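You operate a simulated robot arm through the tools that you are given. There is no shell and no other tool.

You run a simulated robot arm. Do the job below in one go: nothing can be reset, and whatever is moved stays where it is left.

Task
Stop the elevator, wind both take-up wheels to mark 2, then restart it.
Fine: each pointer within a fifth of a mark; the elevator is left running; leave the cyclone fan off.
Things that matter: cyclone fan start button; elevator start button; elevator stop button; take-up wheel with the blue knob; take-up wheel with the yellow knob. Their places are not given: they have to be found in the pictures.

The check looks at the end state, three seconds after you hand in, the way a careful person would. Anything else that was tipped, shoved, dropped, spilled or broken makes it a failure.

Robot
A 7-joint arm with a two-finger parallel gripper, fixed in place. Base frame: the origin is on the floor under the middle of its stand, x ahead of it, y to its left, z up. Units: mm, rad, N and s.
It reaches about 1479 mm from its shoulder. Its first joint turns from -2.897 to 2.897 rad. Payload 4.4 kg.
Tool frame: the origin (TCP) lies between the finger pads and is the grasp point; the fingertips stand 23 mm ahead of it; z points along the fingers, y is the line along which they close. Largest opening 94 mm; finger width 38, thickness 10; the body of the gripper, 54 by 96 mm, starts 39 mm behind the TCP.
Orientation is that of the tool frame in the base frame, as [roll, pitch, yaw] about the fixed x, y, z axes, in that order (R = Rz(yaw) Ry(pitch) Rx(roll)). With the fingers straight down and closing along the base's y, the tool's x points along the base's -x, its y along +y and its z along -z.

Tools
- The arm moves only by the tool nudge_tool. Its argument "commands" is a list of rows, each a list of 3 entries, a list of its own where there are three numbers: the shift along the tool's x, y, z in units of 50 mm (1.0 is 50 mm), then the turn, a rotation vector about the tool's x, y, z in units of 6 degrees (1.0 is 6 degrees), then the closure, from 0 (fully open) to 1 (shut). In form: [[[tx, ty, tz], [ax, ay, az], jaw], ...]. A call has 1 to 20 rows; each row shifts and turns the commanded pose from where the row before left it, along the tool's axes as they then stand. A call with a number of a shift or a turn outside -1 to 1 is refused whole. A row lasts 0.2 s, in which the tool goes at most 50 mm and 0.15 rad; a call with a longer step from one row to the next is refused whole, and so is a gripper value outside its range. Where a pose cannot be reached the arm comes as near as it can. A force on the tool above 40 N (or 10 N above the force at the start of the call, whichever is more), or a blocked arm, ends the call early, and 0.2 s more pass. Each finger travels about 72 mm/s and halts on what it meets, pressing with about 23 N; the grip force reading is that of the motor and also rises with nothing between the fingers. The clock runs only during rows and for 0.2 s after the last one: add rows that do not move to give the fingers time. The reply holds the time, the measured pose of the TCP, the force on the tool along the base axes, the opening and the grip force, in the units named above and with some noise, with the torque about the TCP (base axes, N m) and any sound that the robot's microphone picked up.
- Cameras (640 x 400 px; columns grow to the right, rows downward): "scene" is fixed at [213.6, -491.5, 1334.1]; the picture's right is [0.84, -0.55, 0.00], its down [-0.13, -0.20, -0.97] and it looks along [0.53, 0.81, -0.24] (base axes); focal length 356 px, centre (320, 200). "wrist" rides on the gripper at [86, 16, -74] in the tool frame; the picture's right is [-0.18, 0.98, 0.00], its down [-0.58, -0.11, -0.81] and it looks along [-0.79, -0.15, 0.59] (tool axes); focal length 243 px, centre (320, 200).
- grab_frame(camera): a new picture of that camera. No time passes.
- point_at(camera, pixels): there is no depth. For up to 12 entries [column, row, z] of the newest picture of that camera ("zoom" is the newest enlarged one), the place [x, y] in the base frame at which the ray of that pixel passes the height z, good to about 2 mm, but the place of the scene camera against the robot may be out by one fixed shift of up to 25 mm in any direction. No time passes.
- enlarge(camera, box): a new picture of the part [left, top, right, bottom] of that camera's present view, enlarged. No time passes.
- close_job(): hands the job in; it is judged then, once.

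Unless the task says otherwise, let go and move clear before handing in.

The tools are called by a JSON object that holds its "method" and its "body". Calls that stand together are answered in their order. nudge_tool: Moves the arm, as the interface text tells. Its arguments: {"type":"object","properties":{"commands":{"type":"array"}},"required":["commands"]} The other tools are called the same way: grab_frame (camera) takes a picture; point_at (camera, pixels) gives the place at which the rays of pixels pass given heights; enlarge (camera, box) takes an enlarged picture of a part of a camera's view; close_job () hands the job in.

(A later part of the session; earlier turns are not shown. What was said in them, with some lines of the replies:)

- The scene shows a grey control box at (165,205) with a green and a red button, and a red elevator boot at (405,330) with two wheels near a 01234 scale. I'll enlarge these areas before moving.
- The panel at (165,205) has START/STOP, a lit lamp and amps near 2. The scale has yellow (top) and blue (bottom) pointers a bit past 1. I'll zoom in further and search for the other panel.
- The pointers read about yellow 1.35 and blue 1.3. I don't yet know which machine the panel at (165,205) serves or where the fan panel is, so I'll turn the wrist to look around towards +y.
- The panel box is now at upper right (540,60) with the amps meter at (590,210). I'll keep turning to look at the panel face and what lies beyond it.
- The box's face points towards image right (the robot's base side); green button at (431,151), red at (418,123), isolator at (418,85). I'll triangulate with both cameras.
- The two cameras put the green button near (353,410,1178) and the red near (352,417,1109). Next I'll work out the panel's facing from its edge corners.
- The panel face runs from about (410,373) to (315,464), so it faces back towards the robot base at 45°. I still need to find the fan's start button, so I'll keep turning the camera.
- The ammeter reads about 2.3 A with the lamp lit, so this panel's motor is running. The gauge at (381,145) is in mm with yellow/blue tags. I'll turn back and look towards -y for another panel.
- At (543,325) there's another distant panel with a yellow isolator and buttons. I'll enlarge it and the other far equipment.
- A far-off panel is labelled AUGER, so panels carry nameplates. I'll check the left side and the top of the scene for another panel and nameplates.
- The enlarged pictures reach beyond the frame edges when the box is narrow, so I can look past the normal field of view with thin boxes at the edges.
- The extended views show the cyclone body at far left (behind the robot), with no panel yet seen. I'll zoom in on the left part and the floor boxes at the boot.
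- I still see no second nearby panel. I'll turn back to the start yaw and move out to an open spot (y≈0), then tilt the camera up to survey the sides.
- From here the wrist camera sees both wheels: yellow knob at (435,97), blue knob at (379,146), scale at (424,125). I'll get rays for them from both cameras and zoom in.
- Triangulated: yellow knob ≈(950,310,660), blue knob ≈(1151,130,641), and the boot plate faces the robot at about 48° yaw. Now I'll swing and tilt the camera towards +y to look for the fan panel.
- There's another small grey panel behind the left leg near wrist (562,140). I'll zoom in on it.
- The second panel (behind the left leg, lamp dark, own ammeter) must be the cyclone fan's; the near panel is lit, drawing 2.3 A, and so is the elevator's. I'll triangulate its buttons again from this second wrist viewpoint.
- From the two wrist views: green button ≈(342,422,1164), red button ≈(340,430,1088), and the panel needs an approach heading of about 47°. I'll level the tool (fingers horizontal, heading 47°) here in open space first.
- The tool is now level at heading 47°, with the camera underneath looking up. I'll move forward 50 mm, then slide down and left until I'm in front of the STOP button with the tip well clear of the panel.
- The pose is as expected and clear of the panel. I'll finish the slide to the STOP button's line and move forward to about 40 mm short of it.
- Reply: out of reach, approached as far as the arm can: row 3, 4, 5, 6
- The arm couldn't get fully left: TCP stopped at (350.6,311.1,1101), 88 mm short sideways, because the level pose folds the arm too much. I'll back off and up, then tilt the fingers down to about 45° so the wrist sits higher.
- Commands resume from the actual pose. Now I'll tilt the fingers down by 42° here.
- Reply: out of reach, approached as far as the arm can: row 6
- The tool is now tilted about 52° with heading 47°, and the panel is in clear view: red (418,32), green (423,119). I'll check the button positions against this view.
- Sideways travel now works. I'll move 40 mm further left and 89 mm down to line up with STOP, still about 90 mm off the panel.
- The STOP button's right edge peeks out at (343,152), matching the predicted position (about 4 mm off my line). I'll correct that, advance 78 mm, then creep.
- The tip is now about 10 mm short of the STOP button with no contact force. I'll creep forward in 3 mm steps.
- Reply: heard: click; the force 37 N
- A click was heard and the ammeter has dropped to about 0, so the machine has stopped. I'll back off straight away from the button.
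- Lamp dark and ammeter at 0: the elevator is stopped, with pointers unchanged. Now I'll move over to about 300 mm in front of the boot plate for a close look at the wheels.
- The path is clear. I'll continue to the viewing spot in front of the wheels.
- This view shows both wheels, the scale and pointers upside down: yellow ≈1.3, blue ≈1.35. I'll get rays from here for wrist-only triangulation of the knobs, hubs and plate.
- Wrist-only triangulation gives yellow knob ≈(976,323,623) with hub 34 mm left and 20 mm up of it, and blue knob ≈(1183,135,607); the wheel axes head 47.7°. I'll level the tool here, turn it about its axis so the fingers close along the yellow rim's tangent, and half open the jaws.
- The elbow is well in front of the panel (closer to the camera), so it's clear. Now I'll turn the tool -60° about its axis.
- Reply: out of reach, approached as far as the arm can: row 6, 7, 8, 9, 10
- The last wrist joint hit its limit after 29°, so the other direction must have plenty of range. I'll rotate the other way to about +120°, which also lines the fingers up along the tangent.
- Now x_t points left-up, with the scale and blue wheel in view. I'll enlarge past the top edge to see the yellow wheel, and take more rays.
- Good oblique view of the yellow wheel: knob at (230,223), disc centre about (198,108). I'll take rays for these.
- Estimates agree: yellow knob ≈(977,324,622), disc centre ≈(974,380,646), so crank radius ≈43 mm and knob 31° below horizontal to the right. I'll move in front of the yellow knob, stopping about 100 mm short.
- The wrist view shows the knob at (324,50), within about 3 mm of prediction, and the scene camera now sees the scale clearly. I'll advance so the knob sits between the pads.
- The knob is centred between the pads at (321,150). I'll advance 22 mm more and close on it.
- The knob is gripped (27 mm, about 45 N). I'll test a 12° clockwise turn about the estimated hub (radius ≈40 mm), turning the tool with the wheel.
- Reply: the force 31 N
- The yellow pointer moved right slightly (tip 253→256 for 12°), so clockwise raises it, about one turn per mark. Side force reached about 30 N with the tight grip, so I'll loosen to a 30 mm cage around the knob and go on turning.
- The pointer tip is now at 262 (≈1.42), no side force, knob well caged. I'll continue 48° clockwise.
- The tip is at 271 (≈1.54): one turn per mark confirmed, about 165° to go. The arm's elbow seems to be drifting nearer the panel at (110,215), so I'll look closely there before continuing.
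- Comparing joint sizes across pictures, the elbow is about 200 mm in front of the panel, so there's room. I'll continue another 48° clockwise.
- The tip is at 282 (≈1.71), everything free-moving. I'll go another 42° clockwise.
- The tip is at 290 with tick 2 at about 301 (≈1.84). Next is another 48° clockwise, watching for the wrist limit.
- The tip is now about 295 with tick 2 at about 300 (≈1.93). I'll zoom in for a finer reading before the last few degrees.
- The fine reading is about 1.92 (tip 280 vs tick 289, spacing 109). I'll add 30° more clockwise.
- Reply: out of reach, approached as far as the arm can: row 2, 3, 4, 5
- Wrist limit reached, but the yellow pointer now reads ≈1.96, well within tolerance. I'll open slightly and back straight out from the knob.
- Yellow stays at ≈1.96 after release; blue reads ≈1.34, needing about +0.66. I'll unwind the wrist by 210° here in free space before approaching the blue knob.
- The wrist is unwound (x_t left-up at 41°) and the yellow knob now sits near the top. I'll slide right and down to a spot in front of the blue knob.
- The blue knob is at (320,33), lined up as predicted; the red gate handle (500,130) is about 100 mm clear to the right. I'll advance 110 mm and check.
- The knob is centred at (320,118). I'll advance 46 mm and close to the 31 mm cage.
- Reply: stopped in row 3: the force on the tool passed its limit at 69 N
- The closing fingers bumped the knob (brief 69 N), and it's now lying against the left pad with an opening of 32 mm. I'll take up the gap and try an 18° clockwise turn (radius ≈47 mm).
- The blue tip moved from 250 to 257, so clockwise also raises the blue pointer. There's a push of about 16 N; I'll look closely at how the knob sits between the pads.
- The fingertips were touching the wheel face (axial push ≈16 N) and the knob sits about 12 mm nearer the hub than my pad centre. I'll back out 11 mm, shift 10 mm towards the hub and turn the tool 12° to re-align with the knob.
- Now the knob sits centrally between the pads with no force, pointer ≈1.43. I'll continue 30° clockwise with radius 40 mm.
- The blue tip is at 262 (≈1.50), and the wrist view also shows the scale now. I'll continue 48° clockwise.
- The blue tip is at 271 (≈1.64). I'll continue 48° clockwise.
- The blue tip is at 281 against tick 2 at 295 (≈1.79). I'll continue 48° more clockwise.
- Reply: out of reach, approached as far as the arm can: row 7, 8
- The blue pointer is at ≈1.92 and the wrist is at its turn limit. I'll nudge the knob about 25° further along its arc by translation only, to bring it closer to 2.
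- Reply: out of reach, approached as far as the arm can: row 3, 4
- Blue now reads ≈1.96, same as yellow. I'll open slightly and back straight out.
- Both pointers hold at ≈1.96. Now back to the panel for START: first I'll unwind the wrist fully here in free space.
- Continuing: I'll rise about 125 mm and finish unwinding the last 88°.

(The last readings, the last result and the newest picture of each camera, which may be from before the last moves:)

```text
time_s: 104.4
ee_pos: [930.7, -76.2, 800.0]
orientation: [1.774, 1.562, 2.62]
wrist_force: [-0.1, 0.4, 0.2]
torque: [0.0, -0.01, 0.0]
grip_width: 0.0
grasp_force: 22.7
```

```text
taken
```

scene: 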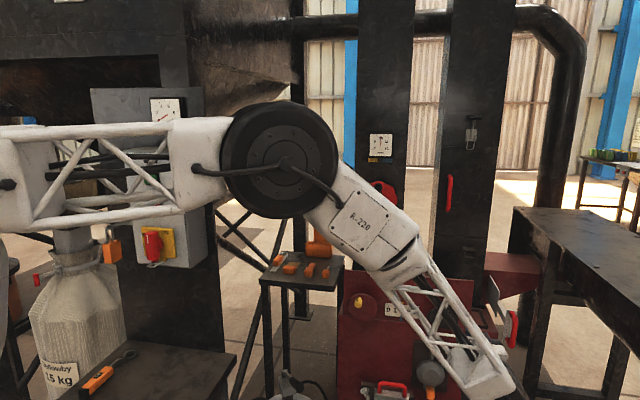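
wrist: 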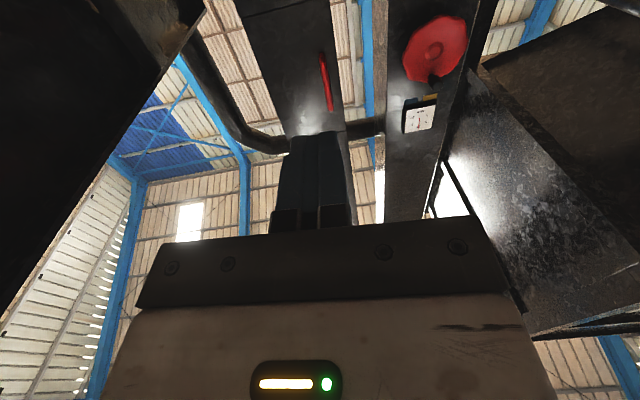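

The tool is level with x_t down again. I'll tilt the fingers down to 52° as before and head back along the earlier path.

{"method": "nudge_tool", "body": {"commands": [[[0, 0, 0], [0.22, 0, 0], 1], [[0, 0, 0], [0, 1, 0], 1], [[0, 0, 0], [0, 1, 0], 1], [[0, 0, 0], [0, 1, 0], 1], [[0, 0, 0], [0, 1, 0], 1], [[0, 0, 0], [0, 1, 0], 1], [[0, 0, 0], [0, 1, 0], 1], [[0, 0, 0], [0, 0.28, 0], 1], [[0, 0, 0], [0, 0, 0], 1]]}}

{"method": "grab_frame", "body": {"camera": "scene"}}

```text
time_s: 106.4
ee_pos: [930.7, -76.3, 799.0]
orientation: [3.125, 0.909, -2.332]
wrist_force: [0.9, 0.0, -0.2]
torque: [0.0, -0.01, 0.01]
grip_width: 0.0
grasp_force: 22.9
```

```text
taken
```

scene: 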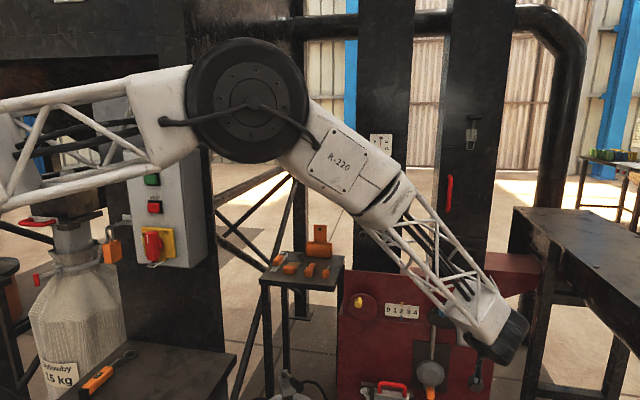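

Orientation is restored (tilt 52°, heading 46.4°). I'll move up and left to the intermediate waypoint.

{"method": "nudge_tool", "body": {"commands": [[[-0.19, 0.868, -0.373], [0, 0, 0], 1], [[-0.19, 0.868, -0.373], [0, 0, 0], 1], [[-0.19, 0.868, -0.373], [0, 0, 0], 1], [[-0.19, 0.868, -0.373], [0, 0, 0], 1], [[-0.19, 0.868, -0.373], [0, 0, 0], 1], [[-0.19, 0.868, -0.373], [0, 0, 0], 1], [[-0.19, 0.868, -0.373], [0, 0, 0], 1], [[-0.19, 0.868, -0.373], [0, 0, 0], 1], [[-0.19, 0.868, -0.373], [0, 0, 0], 1], [[0, 0, 0], [0, 0, 0], 1]]}}

{"method": "grab_frame", "body": {"camera": "scene"}}

{"method": "grab_frame", "body": {"camera": "wrist"}}

```text
time_s: 108.6
ee_pos: [592.4, 131.0, 974.2]
orientation: [3.125, 0.911, -2.335]
wrist_force: [0.3, 0.9, -0.6]
torque: [0.0, 0.03, 0.01]
grip_width: 0.1
grasp_force: 22.7
```

```text
taken
```

scene: 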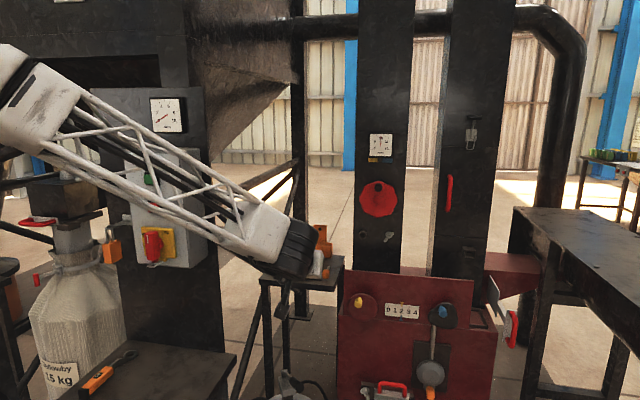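

```text
taken
```

wrist: 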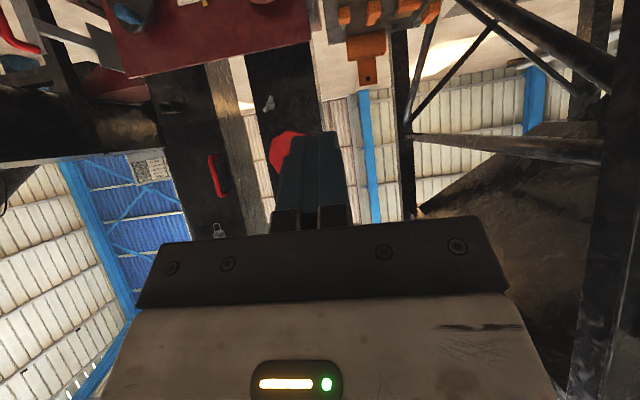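

Same arm posture as on the way out, wheels and scale look right. I'll go on towards START, stopping short to check.

{"method": "nudge_tool", "body": {"commands": [[[-0.207, 0.773, -0.359], [0, 0, 0], 1], [[-0.207, 0.773, -0.359], [0, 0, 0], 1], [[-0.207, 0.773, -0.359], [0, 0, 0], 1], [[-0.207, 0.773, -0.359], [0, 0, 0], 1], [[-0.207, 0.773, -0.359], [0, 0, 0], 1], [[-0.207, 0.773, -0.359], [0, 0, 0], 1], [[-0.207, 0.773, -0.359], [0, 0, 0], 1], [[0, 0, 0], [0, 0, 0], 1]]}}

{"method": "grab_frame", "body": {"camera": "scene"}}

{"method": "grab_frame", "body": {"camera": "wrist"}}

```text
time_s: 110.4
ee_pos: [356.9, 274.0, 1109.1]
orientation: [3.125, 0.91, -2.334]
wrist_force: [0.5, 0.5, -0.7]
torque: [0.01, -0.03, 0.01]
grip_width: 0.2
grasp_force: 23.1
```

```text
taken
```

scene: 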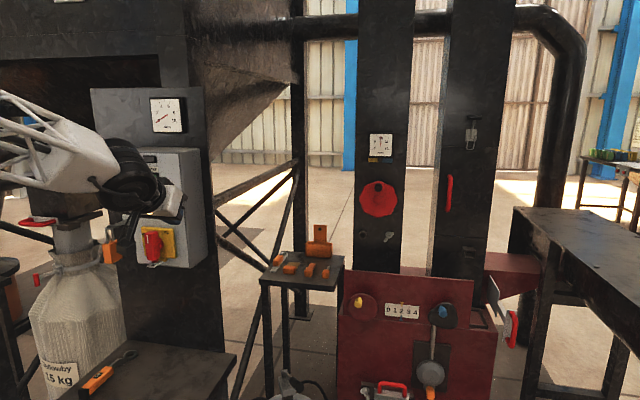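

```text
taken
```

wrist: 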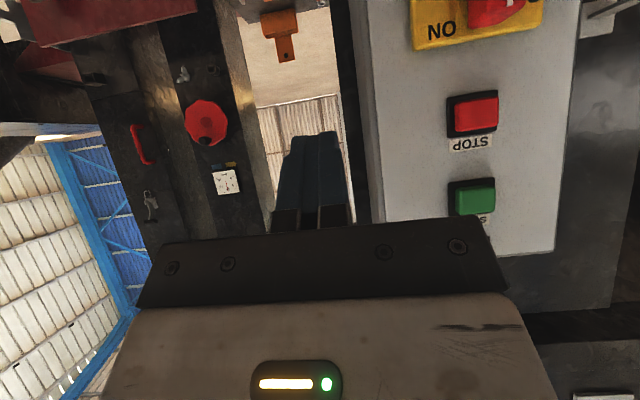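

The panel is in view and clear. I'll do the last slide to line up with START.

{"method": "nudge_tool", "body": {"commands": [[[-0.224, 0.784, -0.331], [0, 0, 0], 1], [[-0.224, 0.784, -0.331], [0, 0, 0], 1], [[-0.224, 0.784, -0.331], [0, 0, 0], 1], [[0, 0, 0], [0, 0, 0], 1]]}}

{"method": "grab_frame", "body": {"camera": "wrist"}}

{"method": "enlarge", "body": {"camera": "scene", "box": [80, 90, 240, 290]}}

```text
time_s: 111.4
ee_pos: [258.8, 340.1, 1167.2]
orientation: [3.124, 0.912, -2.334]
wrist_force: [0.1, -0.4, 0.6]
torque: [-0.02, -0.03, 0.02]
grip_width: 0.1
grasp_force: 23.0
```

```text
taken
```

wrist: 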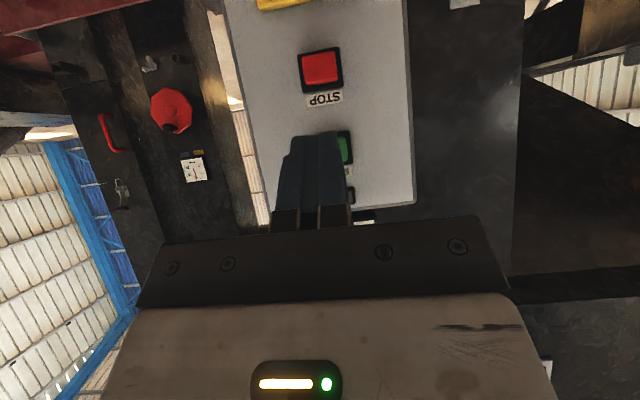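

```text
2.00 times, centred on (160, 190) of scene
```

zoom: 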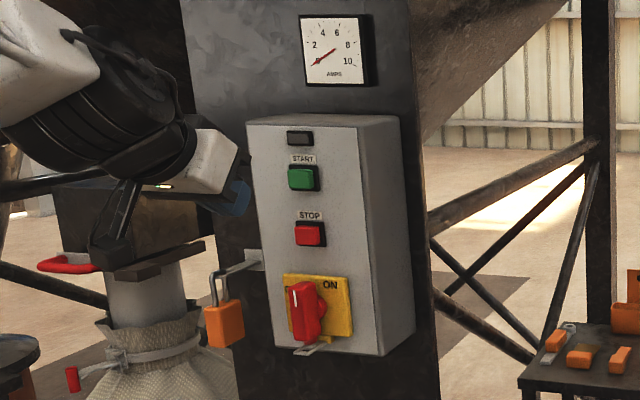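

START's right edge shows at (350,148); it's about 2.5 mm to the side and 3 mm lower than my line. I'll correct that and advance 78 mm.

{"method": "nudge_tool", "body": {"commands": [[[0.047, 0.05, 0.037], [0, 0, 0], 1], [[-0.478, 0, 0.616], [0, 0, 0], 1], [[-0.478, 0, 0.616], [0, 0, 0], 1], [[0, 0, 0], [0, 0, 0], 1]]}}

{"method": "grab_frame", "body": {"camera": "wrist"}}

{"method": "enlarge", "body": {"camera": "scene", "box": [80, 90, 240, 290]}}

```text
time_s: 112.4
ee_pos: [311.4, 399.9, 1164.5]
orientation: [3.124, 0.911, -2.335]
wrist_force: [0.7, -0.2, 0.7]
torque: [0.02, -0.02, -0.01]
grip_width: 0.0
grasp_force: 22.6
```

```text
taken
```

wrist: 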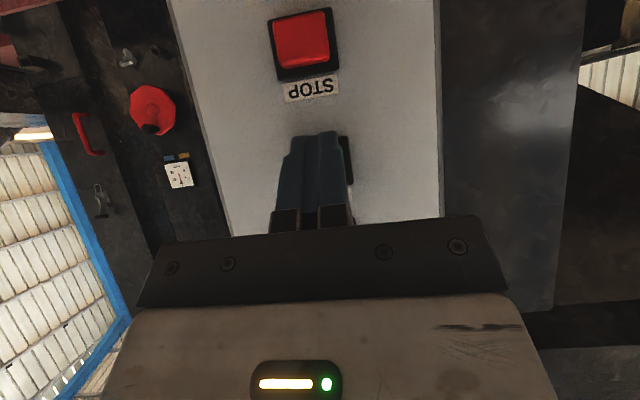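

```text
2.00 times, centred on (160, 190) of scene
```

zoom: 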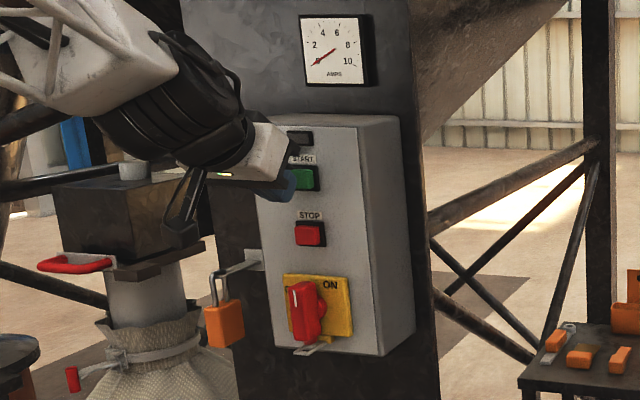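

The fingertip is just in front of START. Creeping forward in 3 mm steps.

{"method": "nudge_tool", "body": {"commands": [[[-0.0368, 0, 0.0474], [0, 0, 0], 1], [[-0.0368, 0, 0.0474], [0, 0, 0], 1], [[-0.0368, 0, 0.0474], [0, 0, 0], 1], [[-0.0368, 0, 0.0474], [0, 0, 0], 1], [[0, 0, 0], [0, 0, 0], 1]]}}

{"method": "enlarge", "body": {"camera": "scene", "box": [80, 90, 240, 290]}}

```text
time_s: 113.6
ee_pos: [319.8, 407.7, 1164.1]
orientation: [3.125, 0.911, -2.335]
wrist_force: [-8.9, -16.3, 2.1]
torque: [0.0, -0.06, -0.17]
grip_width: 0.2
grasp_force: 23.0
heard: click
```

```text
2.00 times, centred on (160, 190) of scene
```

zoom: 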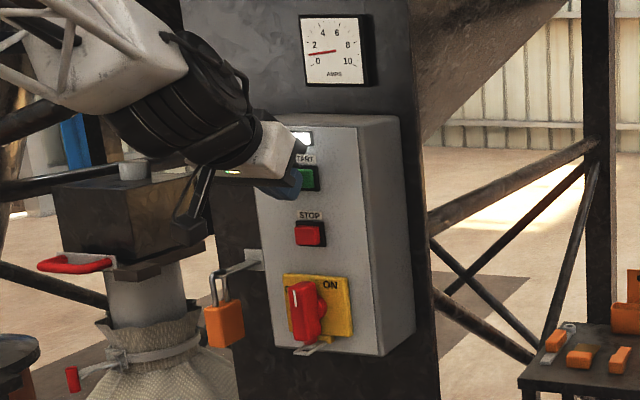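

Click heard, the lamp is lit and the ammeter is rising, so START has taken. I'll back away from the panel.

{"method": "nudge_tool", "body": {"commands": [[[0.123, 0, -0.158], [0, 0, 0], 1], [[0.306, 0, -0.395], [0, 0, 0], 1], [[0.46, 0, -0.59], [0, 0, 0], 1], [[0.46, 0, -0.59], [0, 0, 0], 1], [[0, -0.9, 0], [0, 0, 0], 1], [[0, -0.9, 0], [0, 0, 0], 1], [[0, -0.9, 0], [0, 0, 0], 1], [[0, -0.9, 0], [0, 0, 0], 1], [[0, 0, 0], [0, 0, 0], 1]]}}

{"method": "grab_frame", "body": {"camera": "scene"}}

{"method": "enlarge", "body": {"camera": "scene", "box": [80, 90, 240, 290]}}

{"method": "enlarge", "body": {"camera": "scene", "box": [392, 300, 416, 315]}}

{"method": "enlarge", "body": {"camera": "scene", "box": [360, 125, 400, 170]}}

```text
time_s: 115.6
ee_pos: [375.9, 203.0, 1162.4]
orientation: [3.125, 0.912, -2.334]
wrist_force: [-0.6, 0.0, 0.4]
torque: [0.02, -0.03, 0.03]
grip_width: 0.1
grasp_force: 23.0
```

```text
taken
```

scene: 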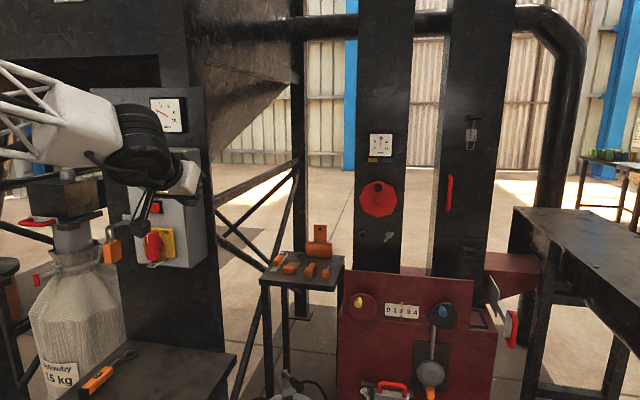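

```text
2.00 times, centred on (160, 190) of scene
```

zoom: 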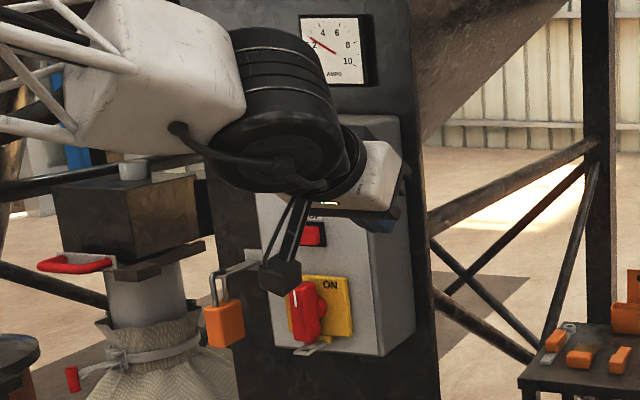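

```text
16.00 times, centred on (404, 308) of scene
```

zoom: 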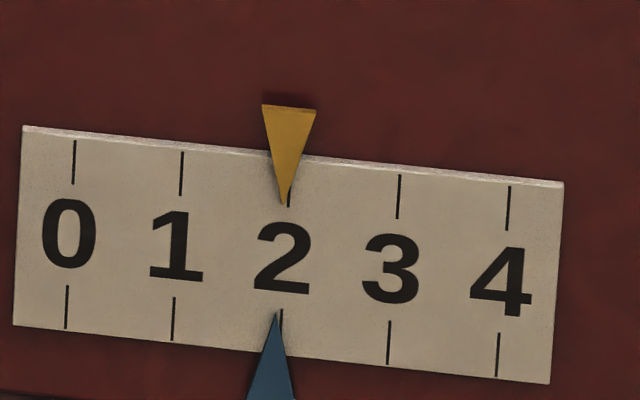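

```text
8.89 times, centred on (380, 148) of scene
```

zoom: 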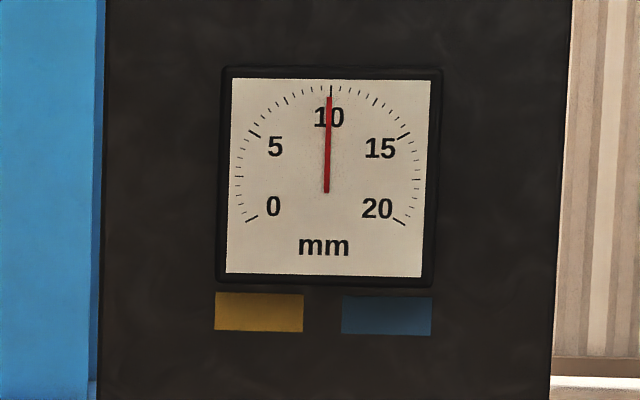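

The ammeter is back to about 2.3 A and both pointers still read ≈1.96. I'll move further clear and do a final check of both panels and the surroundings.

{"method": "nudge_tool", "body": {"commands": [[[-0.2, -0.9, -0.1], [0, 0, 0], 1], [[-0.2, -0.9, -0.1], [0, 0, 0], 1], [[-0.2, -0.9, -0.1], [0, 0, 0], 1], [[-0.2, -0.9, -0.1], [0, 0, 0], 1], [[-0.6, 0, -0.5], [0, 0, 0], 1], [[-0.6, 0, -0.5], [0, 0, 0], 1], [[0, 0, 0], [0, 0, 0], 1]]}}

{"method": "grab_frame", "body": {"camera": "scene"}}

{"method": "enlarge", "body": {"camera": "scene", "box": [80, 90, 240, 290]}}

{"method": "grab_frame", "body": {"camera": "wrist"}}

{"method": "enlarge", "body": {"camera": "scene", "box": [330, 260, 530, 400]}}

```text
time_s: 117.2
ee_pos: [514.3, 84.5, 1283.9]
orientation: [3.125, 0.911, -2.333]
wrist_force: [-0.3, -0.2, -0.1]
torque: [0.0, -0.01, -0.01]
grip_width: 0.0
grasp_force: 22.9
```

```text
taken
```

scene: 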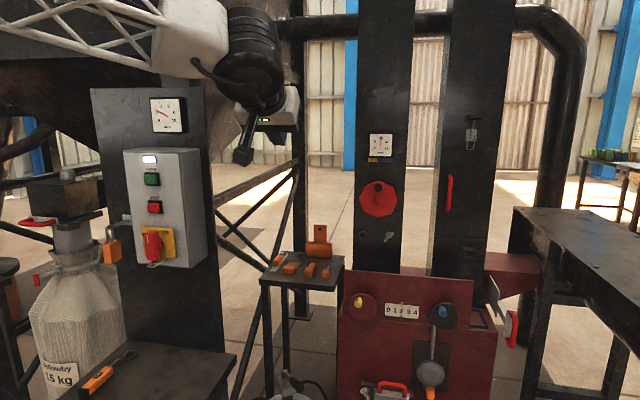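

```text
2.00 times, centred on (160, 190) of scene
```

zoom: 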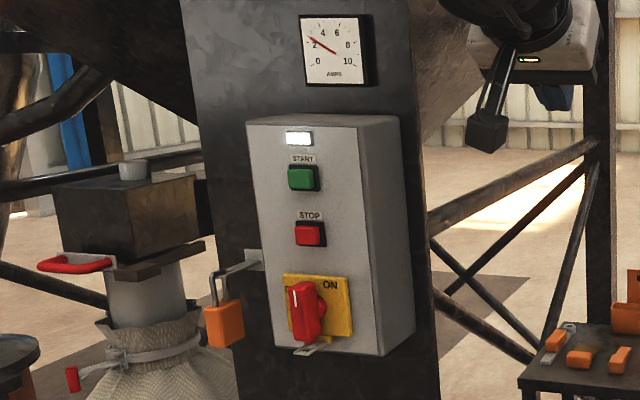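

```text
taken
```

wrist: 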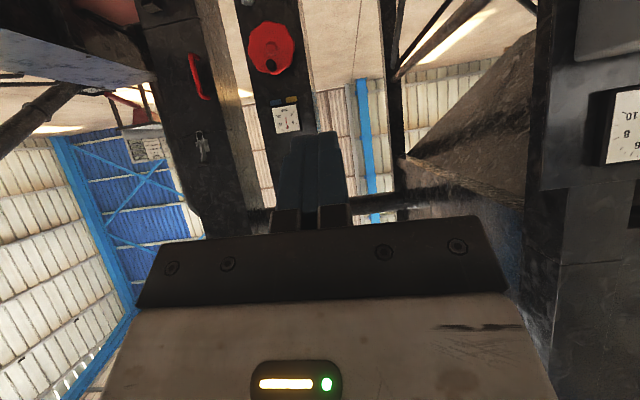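

```text
2.86 times, centred on (430, 330) of scene
```

zoom: 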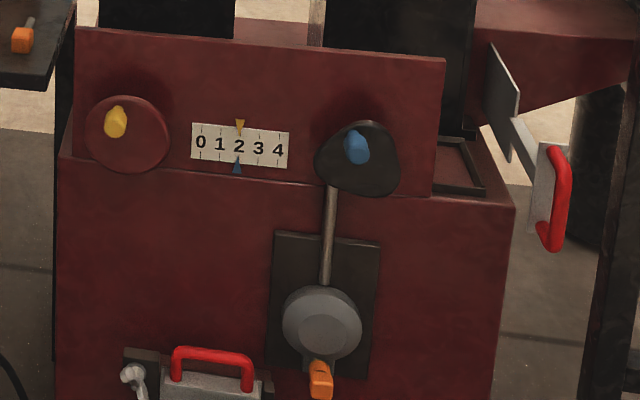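

The elevator panel is lit at about 2.3 A, both pointers stand at ≈1.96 (within a fifth of mark 2), nothing else looks disturbed, and I never touched the fan's panel. The arm is clear, so I'm handing in.

{"method": "close_job", "body": {}}

```text
The job is handed in.
```

The elevator was stopped, both take-up wheels were wound to mark 2, and the elevator was restarted. I then handed the job in.

- **Elevator:** Its panel lamp is lit again and the ammeter is back to about 2.3 A, the same as at the start.
- **Take-up wheels:** The yellow and blue pointers both read about 1.96 on the last close-up, taken after the restart. That is well within a fifth of a mark.
- **Cyclone fan:** I never touched its panel. I took the second panel, behind the left leg, to be the fan's because its lamp was dark at the start. I couldn't read a nameplate on it, and I didn't look at that panel again at the end.
- **Surroundings:** While I closed on the blue knob, the fingertips bumped the wheel face briefly (69 N), and I backed off. In the final pictures nothing looks shifted, and the arm is clear of the equipment.
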